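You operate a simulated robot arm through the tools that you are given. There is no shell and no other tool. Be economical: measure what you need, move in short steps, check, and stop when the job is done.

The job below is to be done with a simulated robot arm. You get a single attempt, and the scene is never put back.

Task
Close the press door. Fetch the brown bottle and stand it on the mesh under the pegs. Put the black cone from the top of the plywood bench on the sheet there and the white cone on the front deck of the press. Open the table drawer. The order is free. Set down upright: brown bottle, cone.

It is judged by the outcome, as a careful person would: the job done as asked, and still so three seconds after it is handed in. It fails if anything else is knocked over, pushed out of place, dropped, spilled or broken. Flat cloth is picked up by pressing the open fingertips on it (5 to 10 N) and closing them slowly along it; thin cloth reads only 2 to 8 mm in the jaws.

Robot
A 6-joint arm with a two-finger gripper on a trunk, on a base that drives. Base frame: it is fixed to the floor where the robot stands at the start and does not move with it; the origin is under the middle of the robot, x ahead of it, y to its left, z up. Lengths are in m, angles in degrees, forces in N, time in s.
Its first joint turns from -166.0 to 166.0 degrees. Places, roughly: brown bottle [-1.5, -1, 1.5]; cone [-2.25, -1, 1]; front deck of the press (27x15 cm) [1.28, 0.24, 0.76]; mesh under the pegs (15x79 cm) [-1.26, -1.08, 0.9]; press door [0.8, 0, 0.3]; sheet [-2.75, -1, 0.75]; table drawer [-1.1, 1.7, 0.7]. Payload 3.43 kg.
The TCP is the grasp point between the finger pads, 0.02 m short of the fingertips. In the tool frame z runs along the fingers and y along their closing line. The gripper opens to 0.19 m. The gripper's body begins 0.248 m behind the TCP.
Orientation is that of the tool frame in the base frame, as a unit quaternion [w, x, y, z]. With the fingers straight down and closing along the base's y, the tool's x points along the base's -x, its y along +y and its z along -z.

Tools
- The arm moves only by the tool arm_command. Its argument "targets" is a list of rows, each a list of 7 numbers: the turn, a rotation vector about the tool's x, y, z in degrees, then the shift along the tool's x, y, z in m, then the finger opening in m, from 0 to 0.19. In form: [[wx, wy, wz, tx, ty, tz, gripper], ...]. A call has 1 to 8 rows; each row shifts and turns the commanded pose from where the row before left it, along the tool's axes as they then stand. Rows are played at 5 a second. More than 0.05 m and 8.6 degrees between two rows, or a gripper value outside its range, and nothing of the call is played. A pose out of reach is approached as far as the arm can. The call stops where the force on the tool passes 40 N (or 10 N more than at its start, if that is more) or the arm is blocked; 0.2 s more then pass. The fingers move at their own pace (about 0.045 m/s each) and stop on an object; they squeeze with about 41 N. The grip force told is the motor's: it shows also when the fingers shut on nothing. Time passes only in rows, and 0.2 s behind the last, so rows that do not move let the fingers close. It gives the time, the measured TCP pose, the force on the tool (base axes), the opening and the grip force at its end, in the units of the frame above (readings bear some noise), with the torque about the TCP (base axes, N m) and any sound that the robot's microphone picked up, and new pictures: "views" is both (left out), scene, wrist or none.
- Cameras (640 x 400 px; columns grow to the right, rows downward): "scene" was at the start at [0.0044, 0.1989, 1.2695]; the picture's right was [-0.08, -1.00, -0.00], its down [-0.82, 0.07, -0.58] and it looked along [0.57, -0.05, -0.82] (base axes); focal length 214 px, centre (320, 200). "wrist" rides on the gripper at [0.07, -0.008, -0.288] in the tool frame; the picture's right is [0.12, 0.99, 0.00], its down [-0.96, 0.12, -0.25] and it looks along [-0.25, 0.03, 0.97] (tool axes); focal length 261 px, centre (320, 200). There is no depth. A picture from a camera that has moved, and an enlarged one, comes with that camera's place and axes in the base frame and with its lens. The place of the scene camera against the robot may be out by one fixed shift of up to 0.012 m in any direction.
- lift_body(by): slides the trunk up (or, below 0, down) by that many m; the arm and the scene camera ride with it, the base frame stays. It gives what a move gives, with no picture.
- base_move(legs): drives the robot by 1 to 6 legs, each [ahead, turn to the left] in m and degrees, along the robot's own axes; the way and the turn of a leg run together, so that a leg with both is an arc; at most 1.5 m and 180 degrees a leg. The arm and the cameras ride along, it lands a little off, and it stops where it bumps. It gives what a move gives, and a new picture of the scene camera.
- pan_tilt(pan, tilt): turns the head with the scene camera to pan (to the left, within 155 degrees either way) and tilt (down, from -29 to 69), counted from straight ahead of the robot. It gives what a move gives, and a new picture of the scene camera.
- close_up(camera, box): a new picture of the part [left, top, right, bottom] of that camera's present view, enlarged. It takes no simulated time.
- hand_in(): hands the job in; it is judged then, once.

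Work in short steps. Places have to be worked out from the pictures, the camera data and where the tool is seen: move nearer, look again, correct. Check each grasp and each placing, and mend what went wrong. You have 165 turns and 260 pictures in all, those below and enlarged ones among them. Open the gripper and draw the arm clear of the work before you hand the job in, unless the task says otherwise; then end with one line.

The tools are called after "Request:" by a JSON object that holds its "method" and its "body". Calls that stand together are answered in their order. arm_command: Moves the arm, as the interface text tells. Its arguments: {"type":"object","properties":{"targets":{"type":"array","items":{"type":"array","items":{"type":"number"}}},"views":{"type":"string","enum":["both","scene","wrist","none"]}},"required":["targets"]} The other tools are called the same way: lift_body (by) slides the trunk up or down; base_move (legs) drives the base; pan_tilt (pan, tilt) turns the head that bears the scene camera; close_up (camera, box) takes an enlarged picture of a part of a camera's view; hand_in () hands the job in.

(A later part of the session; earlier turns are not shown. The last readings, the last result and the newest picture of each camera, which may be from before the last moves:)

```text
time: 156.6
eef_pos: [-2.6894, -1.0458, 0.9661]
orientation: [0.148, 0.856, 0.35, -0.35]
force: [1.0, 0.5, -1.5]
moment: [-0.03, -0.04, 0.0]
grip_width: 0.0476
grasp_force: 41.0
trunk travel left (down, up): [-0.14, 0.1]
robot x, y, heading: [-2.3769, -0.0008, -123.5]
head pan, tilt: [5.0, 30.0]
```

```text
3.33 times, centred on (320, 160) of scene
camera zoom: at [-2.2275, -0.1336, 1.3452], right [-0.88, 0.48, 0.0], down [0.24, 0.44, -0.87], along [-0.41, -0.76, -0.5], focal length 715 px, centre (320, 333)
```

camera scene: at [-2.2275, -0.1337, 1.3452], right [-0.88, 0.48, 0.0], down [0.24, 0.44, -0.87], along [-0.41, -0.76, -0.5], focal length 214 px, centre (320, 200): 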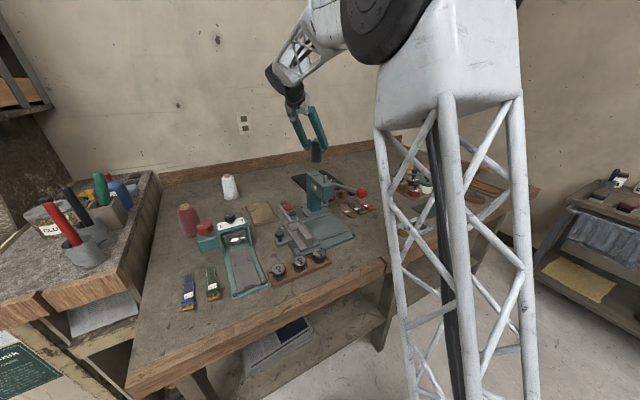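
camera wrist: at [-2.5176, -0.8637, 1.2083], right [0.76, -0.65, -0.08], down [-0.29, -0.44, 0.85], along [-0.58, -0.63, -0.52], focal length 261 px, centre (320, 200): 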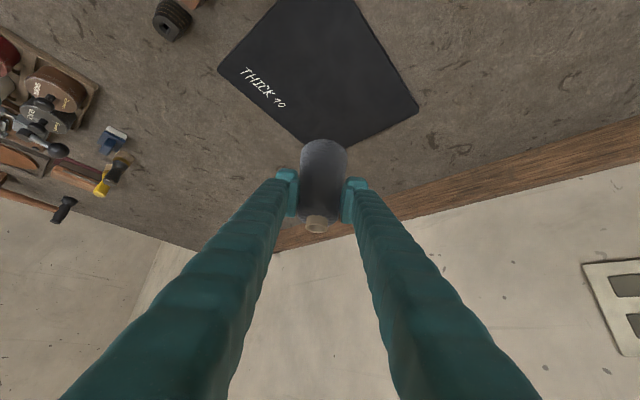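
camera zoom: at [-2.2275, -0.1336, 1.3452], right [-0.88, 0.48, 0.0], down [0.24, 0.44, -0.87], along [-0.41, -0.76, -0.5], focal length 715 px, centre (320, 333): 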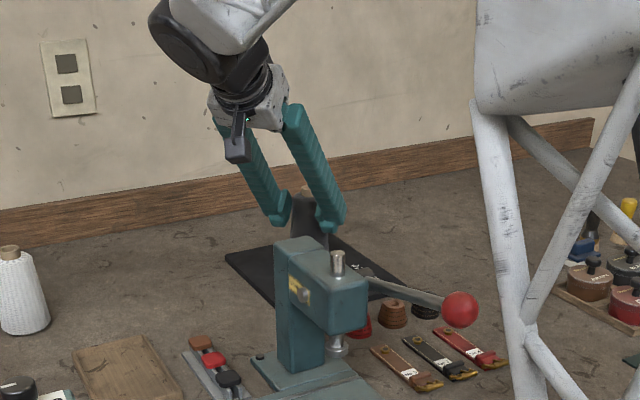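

Request:
{"method": "arm_command", "body": {"targets": [[0, 0, 0, 0.003, 0, 0.003, 0.03], [0, 0, 0, 0.003, 0, 0.003, 0.03], [0, 0, 0, 0.002, 0, 0.002, 0.03], [0, 0, 0, 0, 0, 0, 0.03]], "views": "none"}}

Request:
{"method": "arm_command", "body": {"targets": [[0, 0, 0, 0.0015, 0, 0.0015, 0.03], [0, 0, 0, 0.0015, 0, 0.0015, 0.03], [0, 0, 0, 0, 0, 0, 0.03]], "views": "none"}}

```text
time: 157.6
eef_pos: [-2.6892, -1.0461, 0.9586]
orientation: [0.149, 0.856, 0.351, -0.35]
force: [2.2, 2.9, 19.6]
moment: [0.19, 0.69, -0.11]
grip_width: 0.0476
grasp_force: 41.1
trunk travel left (down, up): [-0.14, 0.1]
robot x, y, heading: [-2.373, -0.0008, -123.4]
head pan, tilt: [5.0, 30.0]
```

```text
time: 158.2
eef_pos: [-2.6873, -1.0481, 0.9567]
orientation: [0.151, 0.855, 0.35, -0.352]
force: [1.1, 4.4, 16.0]
moment: [0.26, 0.3, -0.03]
grip_width: 0.048
grasp_force: 41.1
trunk travel left (down, up): [-0.14, 0.1]
robot x, y, heading: [-2.3742, -0.0007, -123.4]
head pan, tilt: [5.0, 30.0]
stopped in row 3: the force on the tool passed its limit at 42 N (the readings are from after the stop); the commanded pose is now the measured one
```

In contact with the sheet. Release gently and retreat along the tool axis.

Request:
{"method": "arm_command", "body": {"targets": [[0, 0, 0, -0.0015, 0, -0.0015, 0.03], [0, 0, 0, 0, 0, 0, 0.05], [0, 0, 0, 0, 0, 0, 0.065], [0, 0, 0, 0, 0, 0, 0.085], [0, 0, 0, 0, 0, 0, 0.085], [0, 0, 0, 0, 0, -0.04, 0.085], [0, 0, 0, 0, 0, -0.045, 0.085], [0, 0, 0, -0.01, 0, -0.045, 0.085]], "views": "wrist"}}

Request:
{"method": "close_up", "body": {"camera": "scene", "box": [240, 100, 400, 220]}}

```text
time: 160.0
eef_pos: [-2.6286, -0.9858, 1.0535]
orientation: [0.149, 0.855, 0.352, -0.351]
force: [-0.6, -1.6, -0.3]
moment: [0.03, 0.04, -0.11]
grip_width: 0.0847
grasp_force: 0.0
trunk travel left (down, up): [-0.14, 0.1]
robot x, y, heading: [-2.3766, -0.0036, -123.5]
head pan, tilt: [5.0, 30.0]
camera wrist: at [-2.4559, -0.8015, 1.2077], right [0.76, -0.64, -0.08], down [-0.28, -0.43, 0.85], along [-0.58, -0.63, -0.51], focal length 261 px, centre (320, 200)
```

wrist: 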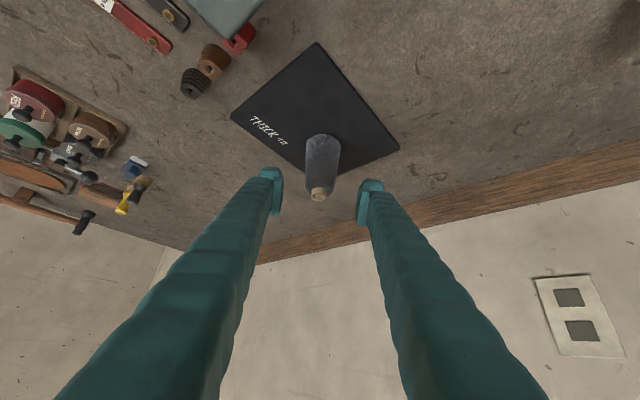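

```text
3.33 times, centred on (320, 160) of scene
camera zoom: at [-2.2276, -0.134, 1.3451], right [-0.88, 0.48, 0.0], down [0.24, 0.44, -0.87], along [-0.41, -0.76, -0.5], focal length 715 px, centre (320, 333)
```

zoom: 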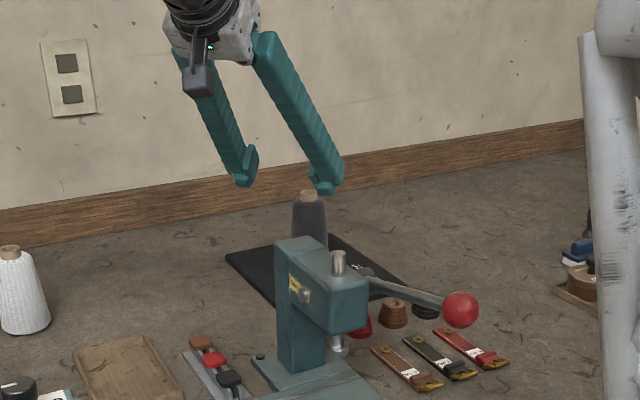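

Black cone stands upright on the sheet. Raise and turn back left toward the white cone.

Request:
{"method": "arm_command", "body": {"targets": [[0, 0, 0, -0.033, 0, -0.034, 0.1], [0, 0, 0, -0.033, 0, -0.034, 0.1], [0, 0, 0, -0.033, 0, -0.034, 0.1], [0, 0, 0, -0.02, 0, -0.045, 0.1]], "views": "none"}}

Request:
{"method": "base_move", "body": {"legs": [[0, 20]]}}

Request:
{"method": "arm_command", "body": {"targets": [[0, 0, 0, 0, 0, 0, 0.1]], "views": "wrist"}}

Request:
{"method": "close_up", "body": {"camera": "wrist", "box": [200, 40, 440, 220]}}

```text
time: 161.0
eef_pos: [-2.6145, -0.9711, 1.2425]
orientation: [0.149, 0.856, 0.351, -0.35]
force: [-0.8, -0.3, -0.4]
moment: [0.02, 0.01, -0.04]
grip_width: 0.0998
grasp_force: 0.2
trunk travel left (down, up): [-0.14, 0.1]
robot x, y, heading: [-2.3772, 0.0006, -123.6]
head pan, tilt: [5.0, 30.0]
```

```text
time: 162.6
eef_pos: [-2.2645, -0.9941, 1.2423]
orientation: [0.209, 0.78, 0.496, -0.319]
force: [-0.1, -0.3, -0.9]
moment: [0.0, 0.0, -0.01]
grip_width: 0.1001
grasp_force: 0.1
trunk travel left (down, up): [-0.14, 0.1]
robot x, y, heading: [-2.3758, -0.0014, -103.2]
head pan, tilt: [5.0, 30.0]
camera scene: at [-2.1887, -0.0709, 1.3452], right [-0.99, 0.14, 0.0], down [0.07, 0.49, -0.87], along [-0.13, -0.86, -0.5], focal length 214 px, centre (320, 200)
```

scene: 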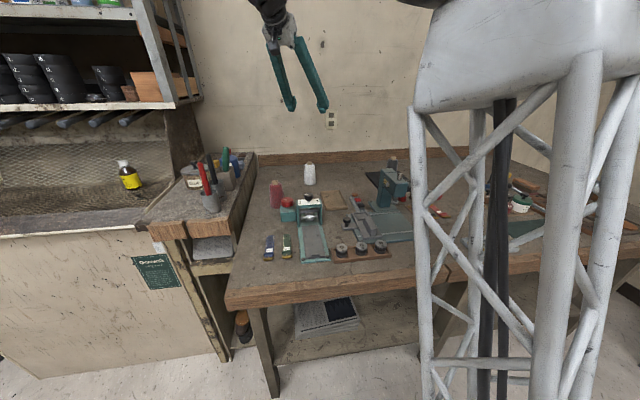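

```text
time: 163.0
eef_pos: [-2.2635, -0.9944, 1.2418]
orientation: [0.21, 0.78, 0.495, -0.32]
force: [0.6, 0.1, -0.2]
moment: [0.03, 0.0, 0.0]
grip_width: 0.1001
grasp_force: 0.1
trunk travel left (down, up): [-0.14, 0.1]
robot x, y, heading: [-2.3728, -0.0013, -103.1]
head pan, tilt: [5.0, 30.0]
camera wrist: at [-2.1669, -0.7617, 1.3974], right [0.94, -0.34, -0.07], down [-0.12, -0.5, 0.86], along [-0.33, -0.79, -0.51], focal length 261 px, centre (320, 200)
```

wrist: 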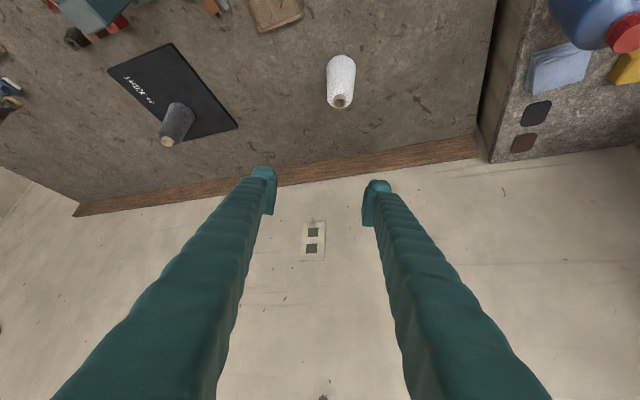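

```text
2.22 times, centred on (320, 130) of wrist
camera zoom: at [-2.1669, -0.7617, 1.3974], right [0.94, -0.34, -0.07], down [-0.12, -0.5, 0.86], along [-0.33, -0.79, -0.51], focal length 579 px, centre (320, 356)
```

zoom: 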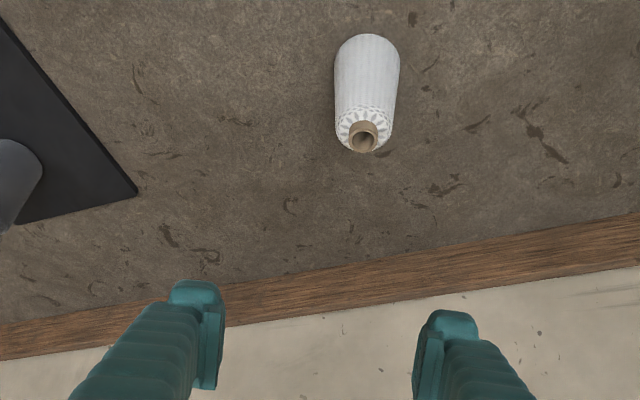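

White cone centre ≈(-2.27, -1.062). Move to its pre-grasp pose and check.

Request:
{"method": "arm_command", "body": {"targets": [[0, 0, 0, 0.0327, 0.004, 0.0208, 0.1], [0, 0, 0, 0.0327, 0.004, 0.0208, 0.1], [0, 0, 0, 0.0327, 0.004, 0.0208, 0.1], [0, 0, 0, 0.0327, 0.004, 0.0208, 0.1], [0, 0, 0, 0.0327, 0.004, 0.0208, 0.1], [0, 0, 0, 0, 0, 0.04, 0.1], [0, 0, 0, 0, 0, 0, 0.1]], "views": "none"}}

Request:
{"method": "close_up", "body": {"camera": "wrist", "box": [200, 60, 440, 220]}}

Request:
{"method": "close_up", "body": {"camera": "scene", "box": [230, 80, 390, 220]}}

```text
time: 164.6
eef_pos: [-2.2396, -0.9918, 1.0239]
orientation: [0.21, 0.78, 0.495, -0.32]
force: [-0.4, -0.2, 0.3]
moment: [-0.04, 0.07, -0.03]
grip_width: 0.1
grasp_force: 0.0
trunk travel left (down, up): [-0.14, 0.1]
robot x, y, heading: [-2.3756, 0.0011, -103.4]
head pan, tilt: [5.0, 30.0]
```

```text
2.50 times, centred on (320, 140) of wrist
camera zoom: at [-2.1416, -0.7599, 1.1788], right [0.94, -0.34, -0.07], down [-0.12, -0.51, 0.86], along [-0.33, -0.79, -0.51], focal length 652 px, centre (320, 350)
```

zoom: 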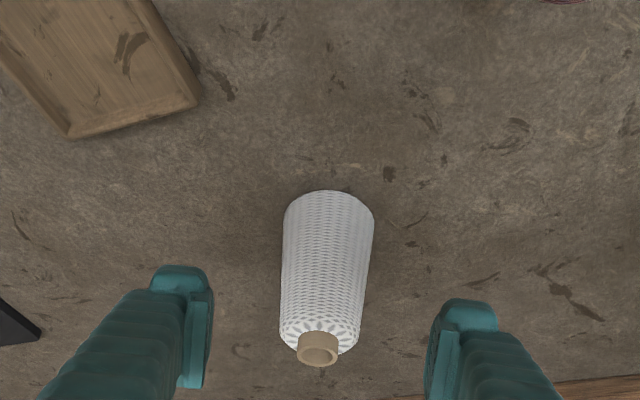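

```text
2.86 times, centred on (310, 150) of scene
camera zoom: at [-2.1886, -0.0708, 1.3452], right [-0.99, 0.14, 0.0], down [0.07, 0.49, -0.87], along [-0.13, -0.86, -0.5], focal length 613 px, centre (349, 343)
```

zoom: 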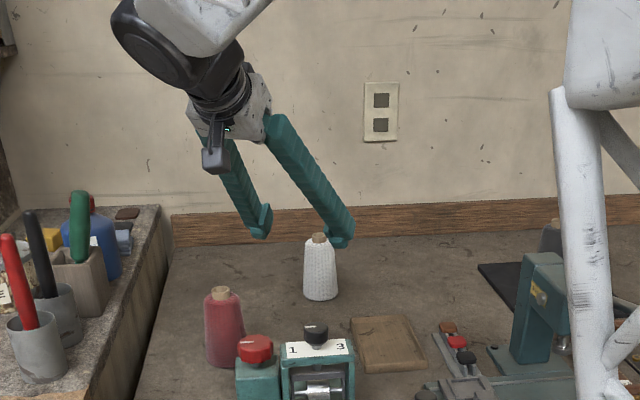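

Well centred. Advance 11 cm and close.

Request:
{"method": "arm_command", "body": {"targets": [[0, 0, 0, 0, 0, 0.045, 0.1], [0, 0, 0, 0, 0, 0.04, 0.1], [0, 0, 0, 0, 0, 0.025, 0.1], [0, 0, 0, 0, 0, 0, 0.08], [0, 0, 0, 0, 0, 0, 0.06], [0, 0, 0, 0, 0, 0, 0.04], [0, 0, 0, 0, 0, 0, 0.03], [0, 0, 0, 0, 0, 0, 0.03]], "views": "none"}}

Request:
{"method": "close_up", "body": {"camera": "wrist", "box": [200, 60, 440, 220]}}

Request:
{"method": "close_up", "body": {"camera": "scene", "box": [230, 80, 390, 220]}}

```text
time: 166.4
eef_pos: [-2.2716, -1.0638, 0.9492]
orientation: [0.21, 0.78, 0.496, -0.319]
force: [1.7, -2.3, 2.2]
moment: [-0.15, 0.01, 0.09]
grip_width: 0.0497
grasp_force: 40.5
trunk travel left (down, up): [-0.14, 0.1]
robot x, y, heading: [-2.3744, -0.0022, -103.3]
head pan, tilt: [5.0, 30.0]
```

```text
2.50 times, centred on (320, 140) of wrist
camera zoom: at [-2.174, -0.8299, 1.1041], right [0.94, -0.34, -0.07], down [-0.12, -0.5, 0.86], along [-0.33, -0.79, -0.51], focal length 652 px, centre (320, 350)
```

zoom: 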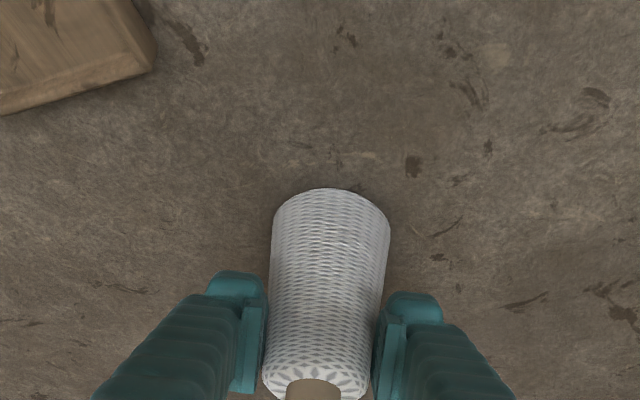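

```text
2.86 times, centred on (310, 150) of scene
camera zoom: at [-2.1887, -0.0708, 1.3453], right [-0.99, 0.14, 0.0], down [0.07, 0.49, -0.87], along [-0.13, -0.86, -0.5], focal length 613 px, centre (349, 343)
```

zoom: 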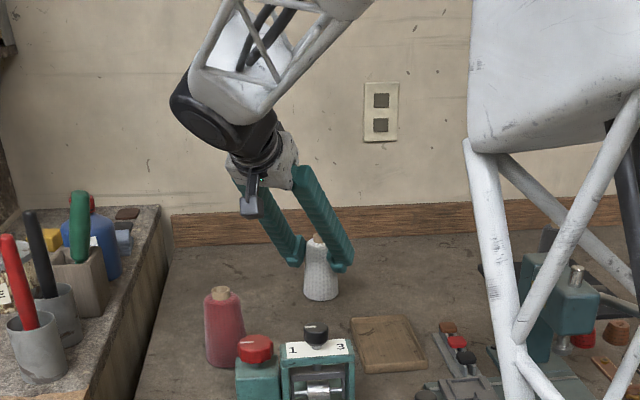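

Gripped at 50 mm. Lift straight up and retract a bit.

Request:
{"method": "arm_command", "body": {"targets": [[0, 0, 0, -0.02, 0, -0.02, 0.03], [0, 0, 0, -0.034, 0, -0.034, 0.03], [0, 0, 0, -0.034, 0, -0.034, 0.03], [0, 0, 0, -0.034, 0, -0.034, 0.03], [0, 0, 0, -0.034, 0, -0.034, 0.03], [0, 0, 0, 0.034, 0, -0.034, 0.03], [0, 0, 0, 0.034, 0, -0.034, 0.03], [0, 0, 0, 0.034, 0, -0.034, 0.03]], "views": "both"}}

```text
time: 168.2
eef_pos: [-2.2151, -0.9308, 1.1699]
orientation: [0.209, 0.781, 0.496, -0.318]
force: [-0.5, -1.0, -2.0]
moment: [0.05, 0.02, -0.03]
grip_width: 0.0499
grasp_force: 41.5
trunk travel left (down, up): [-0.14, 0.1]
robot x, y, heading: [-2.3737, -0.002, -103.3]
head pan, tilt: [5.0, 30.0]
camera scene: at [-2.1889, -0.0717, 1.3452], right [-0.99, 0.15, 0.0], down [0.07, 0.5, -0.87], along [-0.13, -0.86, -0.5], focal length 214 px, centre (320, 200)
camera wrist: at [-2.117, -0.6985, 1.3243], right [0.94, -0.34, -0.07], down [-0.12, -0.51, 0.85], along [-0.33, -0.79, -0.51], focal length 261 px, centre (320, 200)
```

scene: 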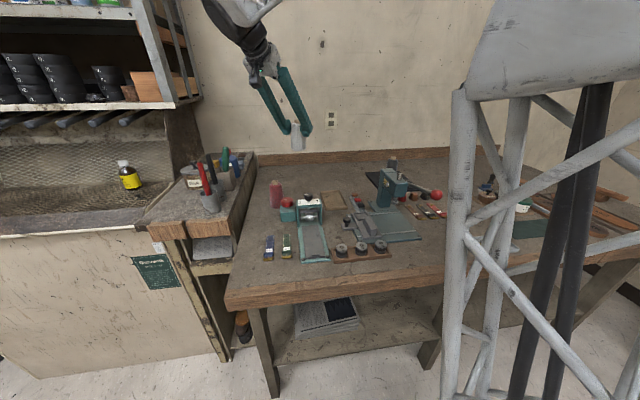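
wrist: 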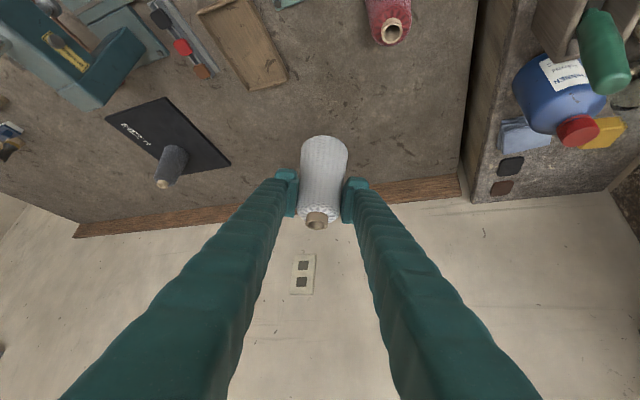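

Held well. Now drive: back off, turn left, and go along the aisle to the press with the white cone, stopping short to look.

Request:
{"method": "base_move", "body": {"legs": [[-0.35, 0], [0, 94.7], [1.2, 0]]}}

Request:
{"method": "pan_tilt", "body": {"pan": 0, "tilt": 25}}

```text
time: 180.3
eef_pos: [-0.2006, 0.3432, 1.1707]
orientation: [0.375, 0.179, 0.907, -0.069]
force: [-0.2, 0.6, -2.0]
moment: [0.03, 0.06, -0.03]
grip_width: 0.05
grasp_force: 41.2
trunk travel left (down, up): [-0.14, 0.1]
robot x, y, heading: [-1.1189, 0.1349, -10.4]
head pan, tilt: [5.0, 30.0]
camera scene: at [-1.0618, 0.341, 1.3452], right [-0.1, -1.0, 0.0], down [-0.5, 0.05, -0.87], along [0.86, -0.08, -0.5], focal length 214 px, centre (320, 200)
```

scene: 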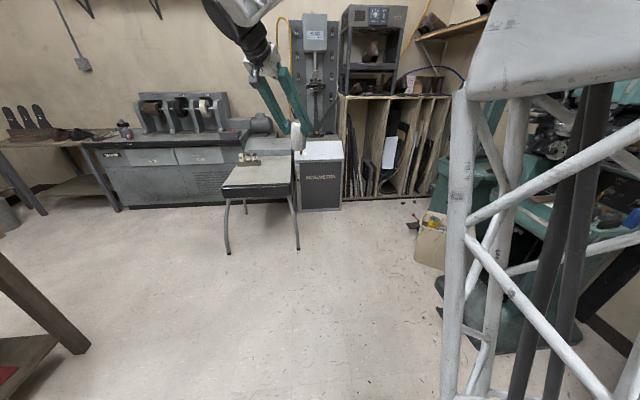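

```text
time: 180.9
eef_pos: [-0.2005, 0.3428, 1.1703]
orientation: [0.376, 0.179, 0.907, -0.069]
force: [0.3, -0.7, -1.3]
moment: [0.0, 0.07, 0.02]
grip_width: 0.0496
grasp_force: 41.1
trunk travel left (down, up): [-0.14, 0.1]
robot x, y, heading: [-1.1253, 0.1337, -10.6]
head pan, tilt: [0.0, 25.0]
camera scene: at [-1.0612, 0.3329, 1.3532], right [-0.18, -0.98, 0.0], down [-0.42, 0.08, -0.91], along [0.89, -0.17, -0.42], focal length 214 px, centre (320, 200)
```

scene: 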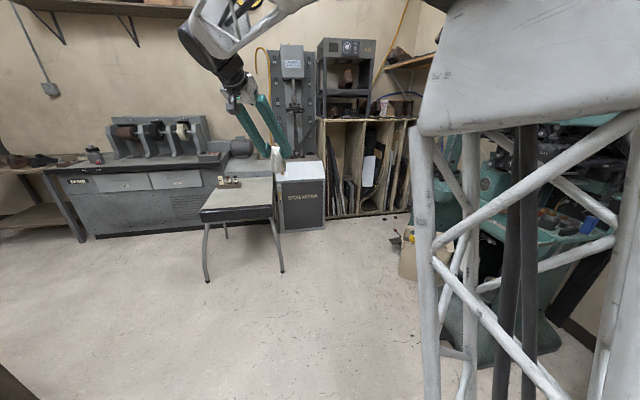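

Turn slightly and advance 1.2 m, then square up to the press.

Request:
{"method": "base_move", "body": {"legs": [[0, 3], [1.2, 0], [0, 7.5]]}}

Request:
{"method": "pan_tilt", "body": {"pan": 0, "tilt": 35}}

Request:
{"method": "close_up", "body": {"camera": "scene", "box": [220, 60, 420, 210]}}

Request:
{"method": "arm_command", "body": {"targets": [[0, 0, 0, 0, 0, 0, 0.03]], "views": "wrist"}}

```text
time: 188.1
eef_pos: [0.9423, 0.3918, 1.1696]
orientation: [0.381, 0.081, 0.92, -0.028]
force: [0.1, -0.2, -2.0]
moment: [-0.03, 0.01, 0.0]
grip_width: 0.0494
grasp_force: 41.0
trunk travel left (down, up): [-0.14, 0.1]
robot x, y, heading: [0.0881, -0.0059, 1.9]
head pan, tilt: [0.0, 25.0]
camera scene: at [0.1041, 0.2007, 1.3532], right [0.03, -1.0, 0.0], down [-0.42, -0.01, -0.91], along [0.91, 0.03, -0.42], focal length 214 px, centre (320, 200)
```

scene: 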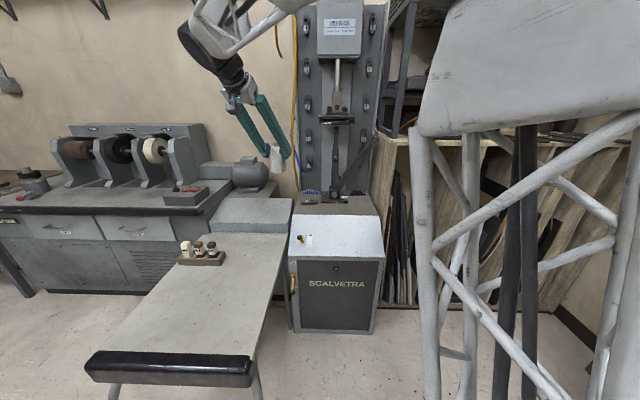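

```text
time: 188.8
eef_pos: [0.941, 0.3921, 1.1702]
orientation: [0.381, 0.081, 0.92, -0.028]
force: [0.3, 0.2, -2.3]
moment: [-0.03, 0.02, -0.02]
grip_width: 0.0494
grasp_force: 40.5
trunk travel left (down, up): [-0.14, 0.1]
robot x, y, heading: [0.0855, -0.0043, 1.7]
head pan, tilt: [0.0, 35.0]
camera scene: at [0.1001, 0.2006, 1.3375], right [0.03, -1.0, 0.0], down [-0.57, -0.02, -0.82], along [0.82, 0.03, -0.57], focal length 214 px, centre (320, 200)
```

scene: 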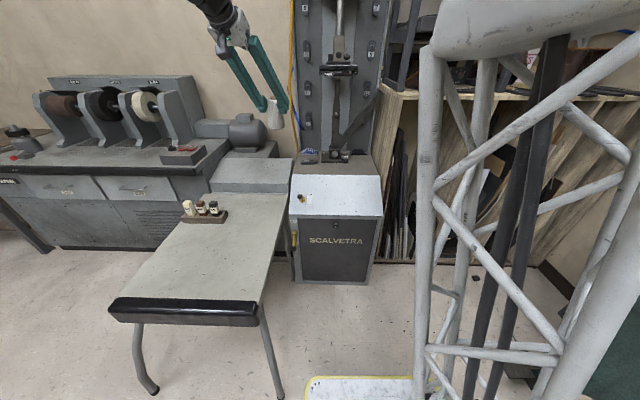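

```text
2.67 times, centred on (320, 135) of scene
camera zoom: at [0.1001, 0.2006, 1.3375], right [0.03, -1.0, 0.0], down [-0.57, -0.02, -0.82], along [0.82, 0.03, -0.57], focal length 572 px, centre (320, 373)
```

zoom: 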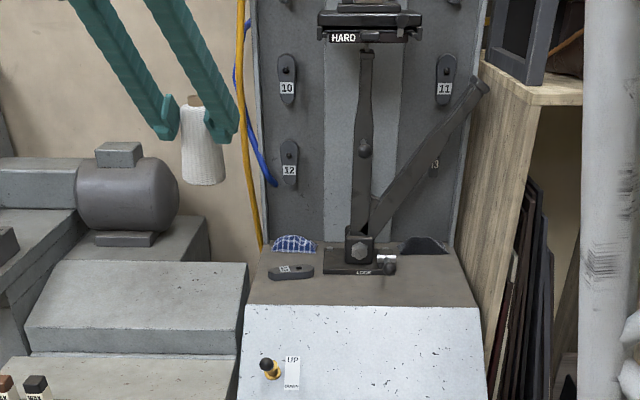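

```text
time: 189.2
eef_pos: [0.9422, 0.3923, 1.1702]
orientation: [0.381, 0.08, 0.921, -0.027]
force: [0.2, 1.3, -1.7]
moment: [0.0, 0.06, 0.03]
grip_width: 0.0497
grasp_force: 41.1
trunk travel left (down, up): [-0.14, 0.1]
robot x, y, heading: [0.0857, -0.0047, 1.8]
head pan, tilt: [0.0, 35.0]
camera wrist: at [0.6914, 0.4248, 1.3251], right [0.09, 0.99, -0.07], down [0.52, 0.02, 0.86], along [0.85, -0.11, -0.51], focal length 261 px, centre (320, 200)
```

wrist: 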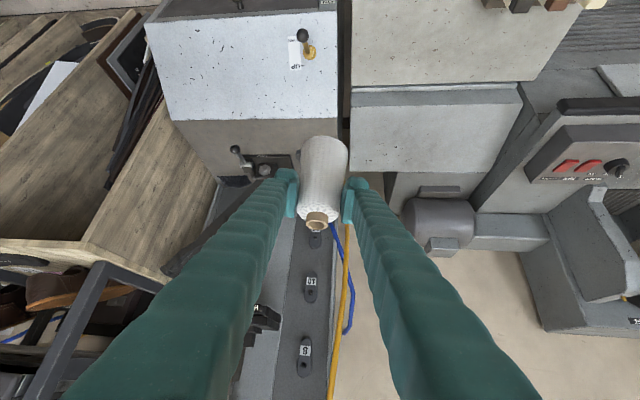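

The press deck (z≈0.76) has a free front strip; loose pieces lie behind x≈1.30. I'll place the cone at ≈(1.24, 0.23). First advance 0.16 m and lower the trunk 0.1 m.

Request:
{"method": "base_move", "body": {"legs": [[0.16, 0]]}}

Request:
{"method": "lift_body", "body": {"by": -0.1}}

```text
time: 190.6
eef_pos: [1.0994, 0.3984, 1.1701]
orientation: [0.381, 0.079, 0.921, -0.026]
force: [-0.4, -0.7, -1.6]
moment: [0.03, 0.04, 0.05]
grip_width: 0.0495
grasp_force: 40.6
trunk travel left (down, up): [-0.14, 0.1]
robot x, y, heading: [0.2433, -0.0017, 1.7]
head pan, tilt: [0.0, 35.0]
camera scene: at [0.2585, 0.2056, 1.3374], right [0.03, -1.0, 0.0], down [-0.57, -0.02, -0.82], along [0.82, 0.03, -0.57], focal length 214 px, centre (320, 200)
```

scene: 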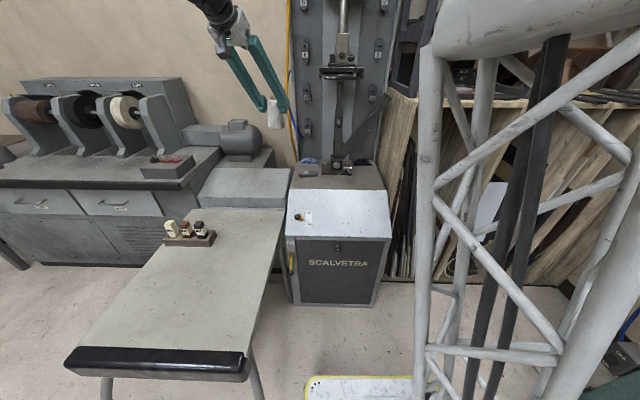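

```text
time: 192.0
eef_pos: [1.0997, 0.3985, 1.0713]
orientation: [0.381, 0.08, 0.921, -0.027]
force: [0.2, 0.5, -1.8]
moment: [0.0, 0.04, -0.03]
grip_width: 0.0494
grasp_force: 40.7
trunk travel left (down, up): [-0.04, 0.2]
robot x, y, heading: [0.2398, -0.0035, 2.0]
head pan, tilt: [0.0, 35.0]
```

Move over the target, staying ~0.12 m above the deck, and view.

Request:
{"method": "arm_command", "body": {"targets": [[0, 0, 0, -0.0153, -0.0286, 0.0317, 0.03], [0, 0, 0, -0.0153, -0.0286, 0.0317, 0.03], [0, 0, 0, -0.0153, -0.0286, 0.0317, 0.03], [0, 0, 0, -0.0153, -0.0286, 0.0317, 0.03], [0, 0, 0, -0.0153, -0.0286, 0.0317, 0.03], [0, 0, 0, 0, 0, 0, 0.03]], "views": "both"}}

Request:
{"method": "close_up", "body": {"camera": "scene", "box": [240, 60, 420, 220]}}

Request:
{"method": "close_up", "body": {"camera": "wrist", "box": [180, 60, 460, 240]}}

```text
time: 193.4
eef_pos: [1.238, 0.2317, 1.0102]
orientation: [0.381, 0.08, 0.921, -0.027]
force: [0.2, -0.4, -1.4]
moment: [0.02, 0.02, -0.01]
grip_width: 0.0495
grasp_force: 41.2
trunk travel left (down, up): [-0.04, 0.2]
robot x, y, heading: [0.2457, 0.0033, 2.1]
head pan, tilt: [0.0, 35.0]
camera scene: at [0.2585, 0.2056, 1.2374], right [0.03, -1.0, 0.0], down [-0.57, -0.02, -0.82], along [0.82, 0.03, -0.57], focal length 214 px, centre (320, 200)
camera wrist: at [0.9875, 0.2634, 1.1656], right [0.08, 0.99, -0.07], down [0.52, 0.02, 0.86], along [0.85, -0.11, -0.51], focal length 261 px, centre (320, 200)
```

scene: 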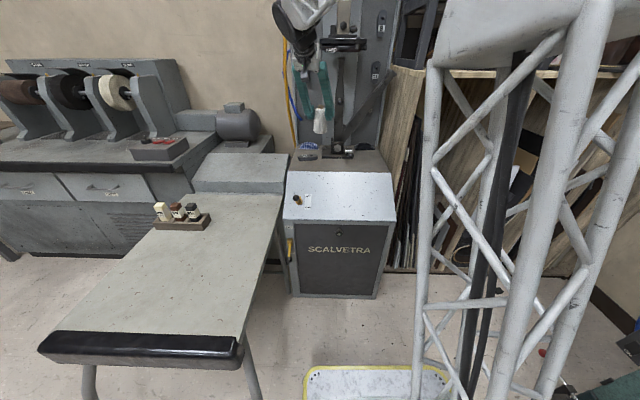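
wrist: 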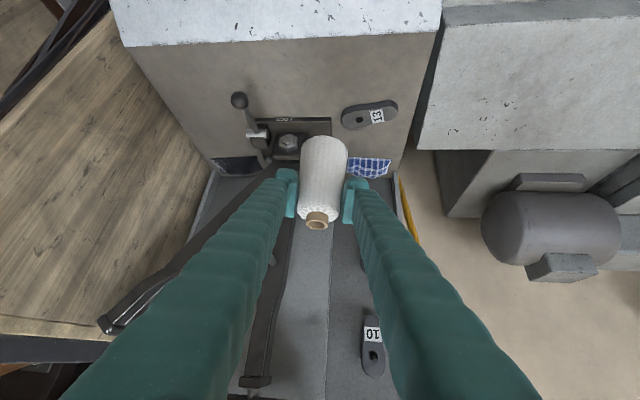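

```text
2.50 times, centred on (330, 140) of scene
camera zoom: at [0.2585, 0.2056, 1.2374], right [0.03, -1.0, 0.0], down [-0.57, -0.02, -0.82], along [0.82, 0.03, -0.57], focal length 536 px, centre (295, 350)
```

zoom: 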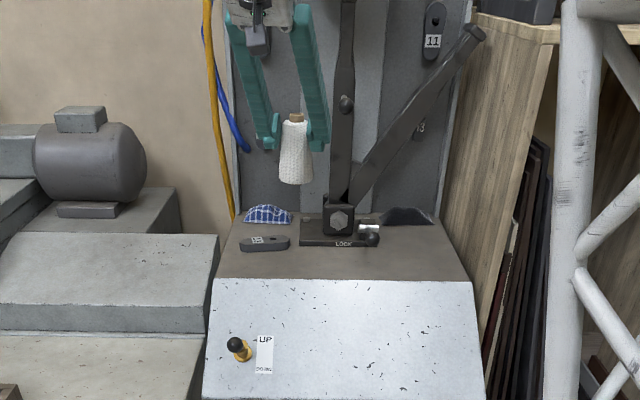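

```text
2.22 times, centred on (320, 150) of wrist
camera zoom: at [0.9875, 0.2634, 1.1656], right [0.08, 0.99, -0.07], down [0.52, 0.02, 0.86], along [0.85, -0.11, -0.51], focal length 579 px, centre (320, 311)
```

zoom: 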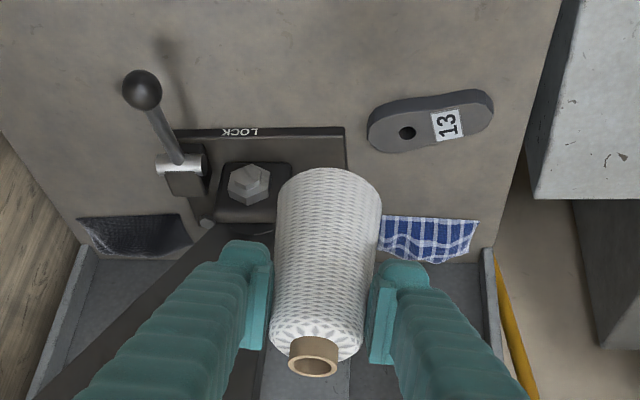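

Free strip confirmed (front edge x≈1.19, loose parts at x≥1.31). I'll nudge 7 mm forward and lower.

Request:
{"method": "arm_command", "body": {"targets": [[0, 0, 0, -0.005, 0, 0.005, 0.03], [0, 0, 0, 0.0335, 0, 0.0335, 0.03], [0, 0, 0, 0.0335, 0, 0.0335, 0.03], [0, 0, 0, 0.0335, 0, 0.0335, 0.03], [0, 0, 0, 0.01, 0, 0.01, 0.03], [0, 0, 0, 0, 0, 0, 0.03]], "views": "none"}}

Request:
{"method": "close_up", "body": {"camera": "scene", "box": [240, 60, 420, 220]}}

Request:
{"method": "close_up", "body": {"camera": "wrist", "box": [180, 60, 460, 240]}}

```text
time: 194.8
eef_pos: [1.2469, 0.2318, 0.8525]
orientation: [0.38, 0.08, 0.921, -0.027]
force: [0.5, -0.2, -1.6]
moment: [0.0, 0.06, -0.03]
grip_width: 0.0498
grasp_force: 41.0
trunk travel left (down, up): [-0.04, 0.2]
robot x, y, heading: [0.2426, -0.0015, 1.6]
head pan, tilt: [0.0, 35.0]
```

```text
2.50 times, centred on (330, 140) of scene
camera zoom: at [0.2585, 0.2056, 1.2374], right [0.03, -1.0, 0.0], down [-0.57, -0.02, -0.82], along [0.82, 0.03, -0.57], focal length 536 px, centre (295, 350)
```

zoom: 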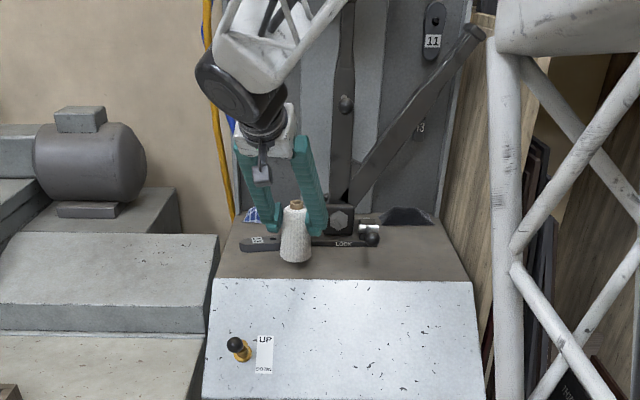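

```text
2.22 times, centred on (320, 150) of wrist
camera zoom: at [0.9964, 0.2638, 1.0076], right [0.08, 0.99, -0.07], down [0.52, 0.02, 0.86], along [0.85, -0.11, -0.51], focal length 579 px, centre (320, 311)
```

zoom: 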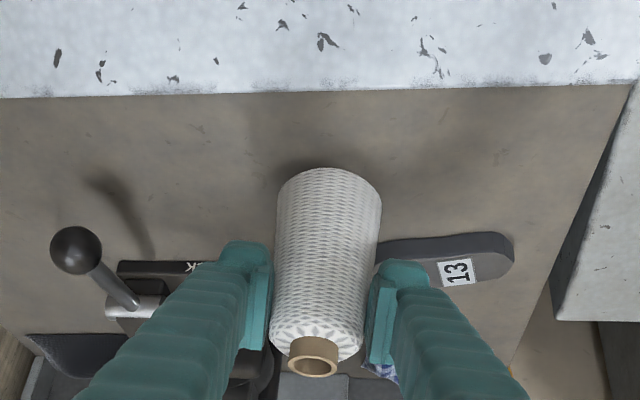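

Continue slowly down to the deck.

Request:
{"method": "arm_command", "body": {"targets": [[0, 0, 0, 0.008, 0, 0.008, 0.03], [0, 0, 0, 0.004, 0, 0.004, 0.03], [0, 0, 0, 0.002, 0, 0.002, 0.03], [0, 0, 0, 0, 0, 0, 0.03]], "views": "none"}}

Request:
{"method": "arm_command", "body": {"targets": [[0, 0, 0, 0.002, 0, 0.002, 0.03], [0, 0, 0, 0.002, 0, 0.002, 0.03], [0, 0, 0, 0, 0, 0, 0.03]], "views": "none"}}

```text
time: 195.8
eef_pos: [1.2481, 0.2334, 0.8388]
orientation: [0.383, 0.08, 0.92, -0.026]
force: [7.0, 6.9, 39.8]
moment: [-0.52, -0.54, 0.11]
grip_width: 0.0495
grasp_force: 40.9
trunk travel left (down, up): [-0.04, 0.2]
robot x, y, heading: [0.2425, -0.0009, 1.9]
head pan, tilt: [0.0, 35.0]
```

```text
time: 196.1
eef_pos: [1.2482, 0.2335, 0.8394]
orientation: [0.385, 0.08, 0.919, -0.026]
force: [1.6, -1.1, 14.1]
moment: [-0.24, 0.11, 0.01]
grip_width: 0.0497
grasp_force: 41.0
trunk travel left (down, up): [-0.04, 0.2]
robot x, y, heading: [0.2456, 0.0014, 1.8]
head pan, tilt: [0.0, 35.0]
stopped in row 1: the force on the tool passed its limit at 55 N (the readings are from after the stop); the commanded pose is now the measured one
```

Contact. A quick look, then release.

Request:
{"method": "close_up", "body": {"camera": "scene", "box": [270, 110, 390, 200]}}

Request:
{"method": "arm_command", "body": {"targets": [[0, 0, 0, -0.001, 0, -0.001, 0.03], [0, 0, 0, 0, 0, 0, 0.05], [0, 0, 0, 0, 0, 0, 0.07], [0, 0, 0, 0, 0, 0, 0.085], [0, 0, 0, 0, 0, 0, 0.085]], "views": "wrist"}}

Request:
{"method": "close_up", "body": {"camera": "scene", "box": [270, 110, 390, 200]}}

```text
4.44 times, centred on (330, 155) of scene
camera zoom: at [0.2579, 0.2055, 1.2369], right [0.03, -1.0, 0.0], down [-0.57, -0.02, -0.82], along [0.82, 0.03, -0.57], focal length 953 px, centre (276, 400)
```

zoom: 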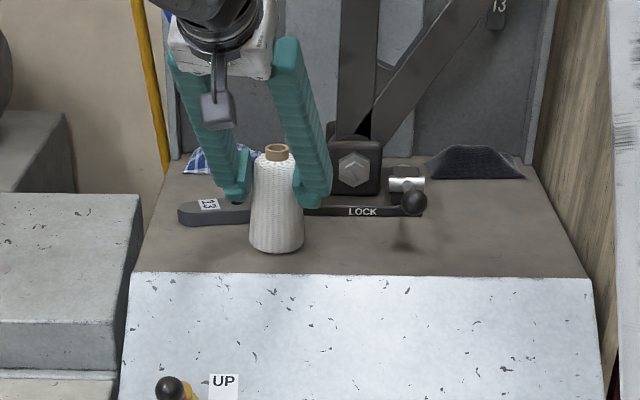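

```text
time: 197.3
eef_pos: [1.2504, 0.2318, 0.8383]
orientation: [0.383, 0.08, 0.92, -0.026]
force: [0.1, -0.6, -0.2]
moment: [0.0, 0.01, -0.01]
grip_width: 0.0849
grasp_force: 0.0
trunk travel left (down, up): [-0.04, 0.2]
robot x, y, heading: [0.244, -0.0016, 1.8]
head pan, tilt: [0.0, 35.0]
camera wrist: at [0.9967, 0.2641, 0.9915], right [0.08, 0.99, -0.07], down [0.51, 0.02, 0.86], along [0.85, -0.11, -0.51], focal length 261 px, centre (320, 200)
```

wrist: 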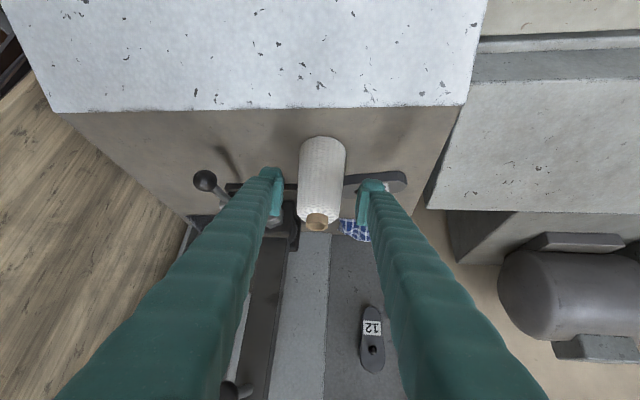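

```text
4.44 times, centred on (330, 155) of scene
camera zoom: at [0.2584, 0.2056, 1.2375], right [0.03, -1.0, 0.0], down [-0.57, -0.02, -0.82], along [0.82, 0.03, -0.57], focal length 953 px, centre (276, 400)
```

zoom: 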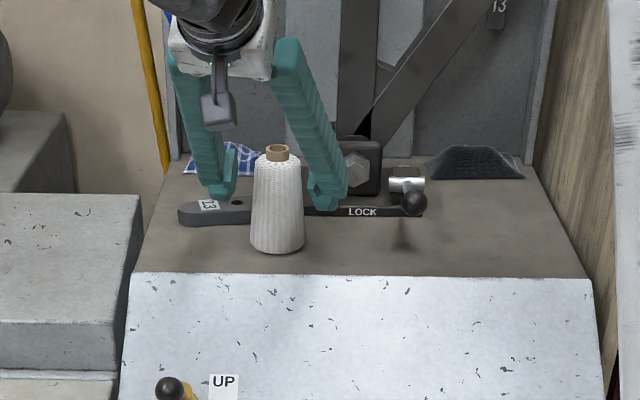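

Cone stands on the deck. Retreat along the tool axis, then raise.

Request:
{"method": "arm_command", "body": {"targets": [[0, 0, 0, 0, 0, -0.03, 0.085], [0, 0, 0, 0, 0, -0.045, 0.085], [0, 0, 0, 0, 0, -0.045, 0.085], [0, 0, 0, 0, 0, -0.045, 0.085], [0, 0, 0, 0, 0, -0.045, 0.085], [0, 0, 0, -0.02, 0, -0.04, 0.085], [0, 0, 0, -0.02, 0, -0.04, 0.085]], "views": "scene"}}

Request:
{"method": "close_up", "body": {"camera": "scene", "box": [270, 110, 410, 310]}}

```text
time: 198.9
eef_pos: [1.0724, 0.2597, 1.0712]
orientation: [0.382, 0.079, 0.92, -0.026]
force: [0.7, -0.7, -1.0]
moment: [-0.06, 0.03, -0.04]
grip_width: 0.0847
grasp_force: 0.1
trunk travel left (down, up): [-0.04, 0.2]
robot x, y, heading: [0.2473, -0.0019, 2.0]
head pan, tilt: [0.0, 35.0]
camera scene: at [0.2587, 0.2057, 1.2374], right [0.03, -1.0, 0.0], down [-0.57, -0.02, -0.82], along [0.82, 0.03, -0.57], focal length 214 px, centre (320, 200)
```

scene: 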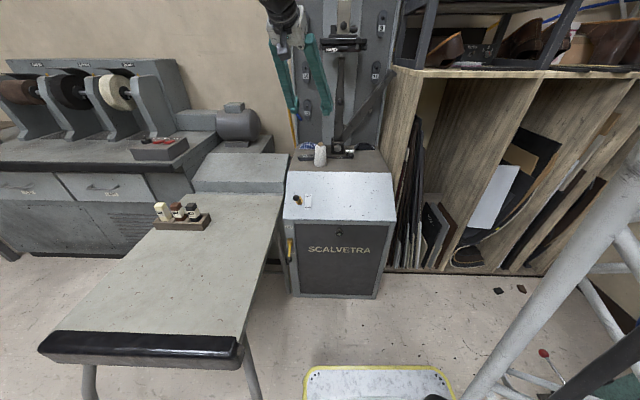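

```text
2.00 times, centred on (340, 210) of scene
camera zoom: at [0.2587, 0.2057, 1.2374], right [0.03, -1.0, 0.0], down [-0.57, -0.02, -0.82], along [0.82, 0.03, -0.57], focal length 429 px, centre (280, 180)
```

zoom: 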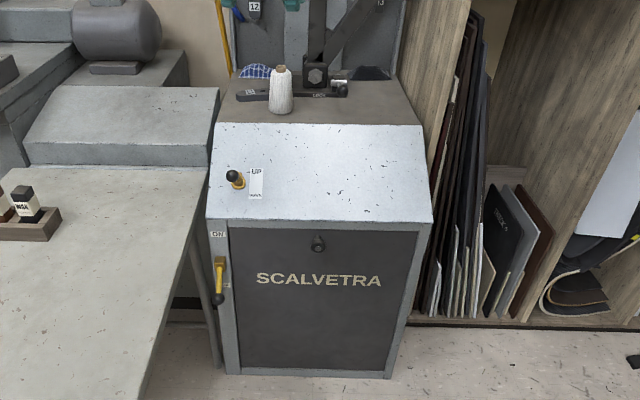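

White cone upright on deck, door closed. Now to the drawer: reverse down the aisle and turn to face +y.

Request:
{"method": "base_move", "body": {"legs": [[-1.3, 0], [0, 88]]}}

Request:
{"method": "pan_tilt", "body": {"pan": 0, "tilt": 25}}

Request:
{"method": "close_up", "body": {"camera": "scene", "box": [180, 80, 440, 280]}}

```text
time: 209.5
eef_pos: [-1.3069, 0.7913, 1.0715]
orientation: [0.294, -0.581, 0.718, 0.247]
force: [-0.3, 0.6, 0.0]
moment: [0.0, 0.02, 0.01]
grip_width: 0.0849
grasp_force: 0.1
trunk travel left (down, up): [-0.04, 0.2]
robot x, y, heading: [-1.0769, -0.0461, 89.9]
head pan, tilt: [0.0, 35.0]
camera scene: at [-1.2844, -0.0102, 1.2375], right [1.0, 0.0, 0.0], down [0.0, -0.57, -0.82], along [0.0, 0.82, -0.57], focal length 214 px, centre (320, 200)
```

scene: 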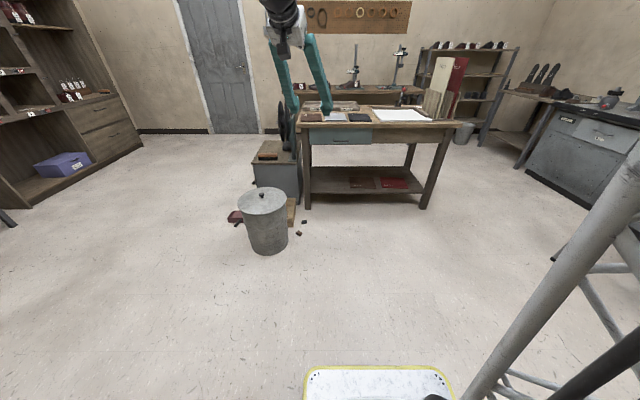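

```text
time: 210.2
eef_pos: [-1.3073, 0.7917, 1.0713]
orientation: [0.294, -0.581, 0.718, 0.247]
force: [-0.8, 0.1, 0.1]
moment: [0.0, 0.06, 0.01]
grip_width: 0.085
grasp_force: 0.0
trunk travel left (down, up): [-0.04, 0.2]
robot x, y, heading: [-1.0766, -0.0475, 89.8]
head pan, tilt: [0.0, 25.0]
camera scene: at [-1.2844, -0.0061, 1.2532], right [1.0, 0.0, 0.0], down [0.0, -0.42, -0.91], along [0.0, 0.91, -0.42], focal length 214 px, centre (320, 200)
```

scene: 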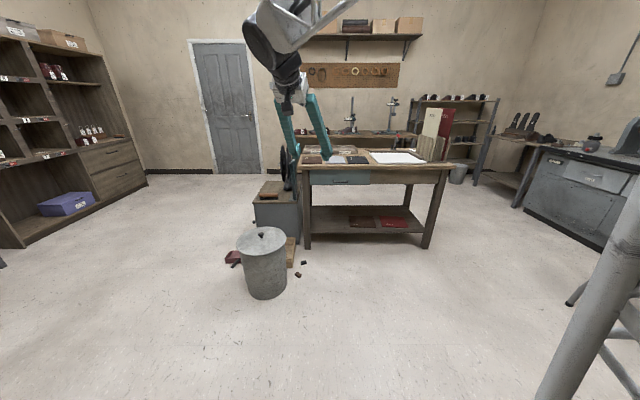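

```text
2.00 times, centred on (310, 180) of scene
camera zoom: at [-1.2844, -0.0061, 1.2532], right [1.0, 0.0, 0.0], down [0.0, -0.42, -0.91], along [0.0, 0.91, -0.42], focal length 429 px, centre (340, 240)
```

zoom: 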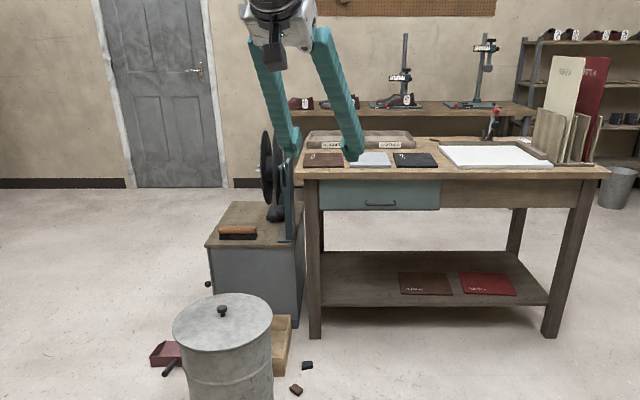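

The drawer (blue-green front with a bar pull) is at about x=-1.12, z≈0.65, y≈1.65. I'll drive ahead ~0.6 m, angling slightly right to keep off the bin.

Request:
{"method": "base_move", "body": {"legs": [[0, -9], [0.6, 0], [0, 9]]}}

Request:
{"method": "pan_tilt", "body": {"pan": 0, "tilt": 35}}

Request:
{"method": "close_up", "body": {"camera": "scene", "box": [260, 60, 420, 180]}}

```text
time: 214.9
eef_pos: [-1.2031, 1.3824, 1.0716]
orientation: [0.295, -0.579, 0.719, 0.247]
force: [1.0, 0.6, -0.7]
moment: [0.01, 0.01, 0.0]
grip_width: 0.0851
grasp_force: 0.1
trunk travel left (down, up): [-0.04, 0.2]
robot x, y, heading: [-0.9754, 0.5435, 89.3]
head pan, tilt: [0.0, 25.0]
camera scene: at [-1.1854, 0.5849, 1.2532], right [1.0, -0.01, 0.0], down [0.0, -0.42, -0.91], along [0.01, 0.91, -0.42], focal length 214 px, centre (320, 200)
```

scene: 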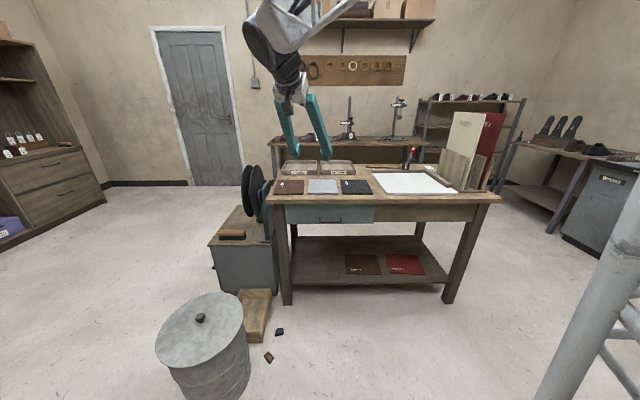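

```text
time: 215.7
eef_pos: [-1.2028, 1.3809, 1.0726]
orientation: [0.296, -0.578, 0.72, 0.246]
force: [0.2, 1.0, -0.9]
moment: [0.02, 0.0, 0.01]
grip_width: 0.0849
grasp_force: 0.0
trunk travel left (down, up): [-0.04, 0.2]
robot x, y, heading: [-0.9746, 0.5419, 89.3]
head pan, tilt: [0.0, 35.0]
camera scene: at [-1.1855, 0.5809, 1.2375], right [1.0, -0.01, 0.0], down [-0.01, -0.57, -0.82], along [0.01, 0.82, -0.57], focal length 214 px, centre (320, 200)
```

scene: 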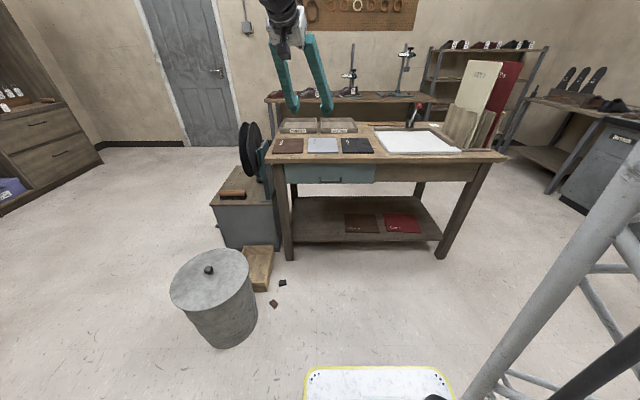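

```text
3.33 times, centred on (340, 120) of scene
camera zoom: at [-1.1855, 0.5809, 1.2375], right [1.0, -0.01, 0.0], down [-0.01, -0.57, -0.82], along [0.01, 0.82, -0.57], focal length 715 px, centre (253, 467)
```

zoom: 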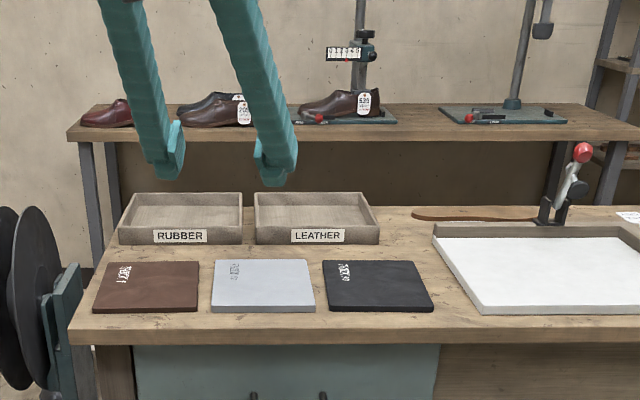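

Request:
{"method": "close_up", "body": {"camera": "scene", "box": [270, 130, 400, 220]}}

```text
4.44 times, centred on (335, 175) of scene
camera zoom: at [-1.1855, 0.5809, 1.2375], right [1.0, -0.01, 0.0], down [-0.01, -0.57, -0.82], along [0.01, 0.82, -0.57], focal length 953 px, centre (253, 311)
```

zoom: 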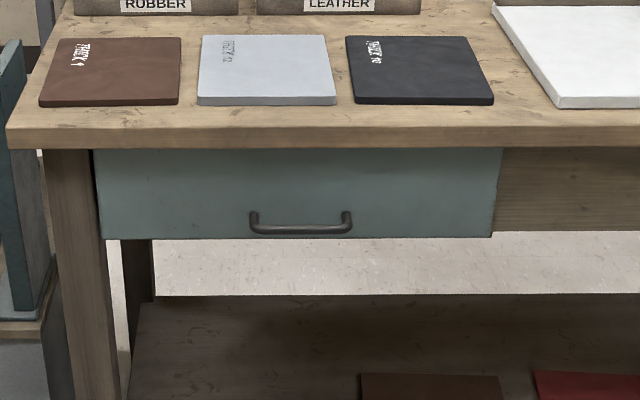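

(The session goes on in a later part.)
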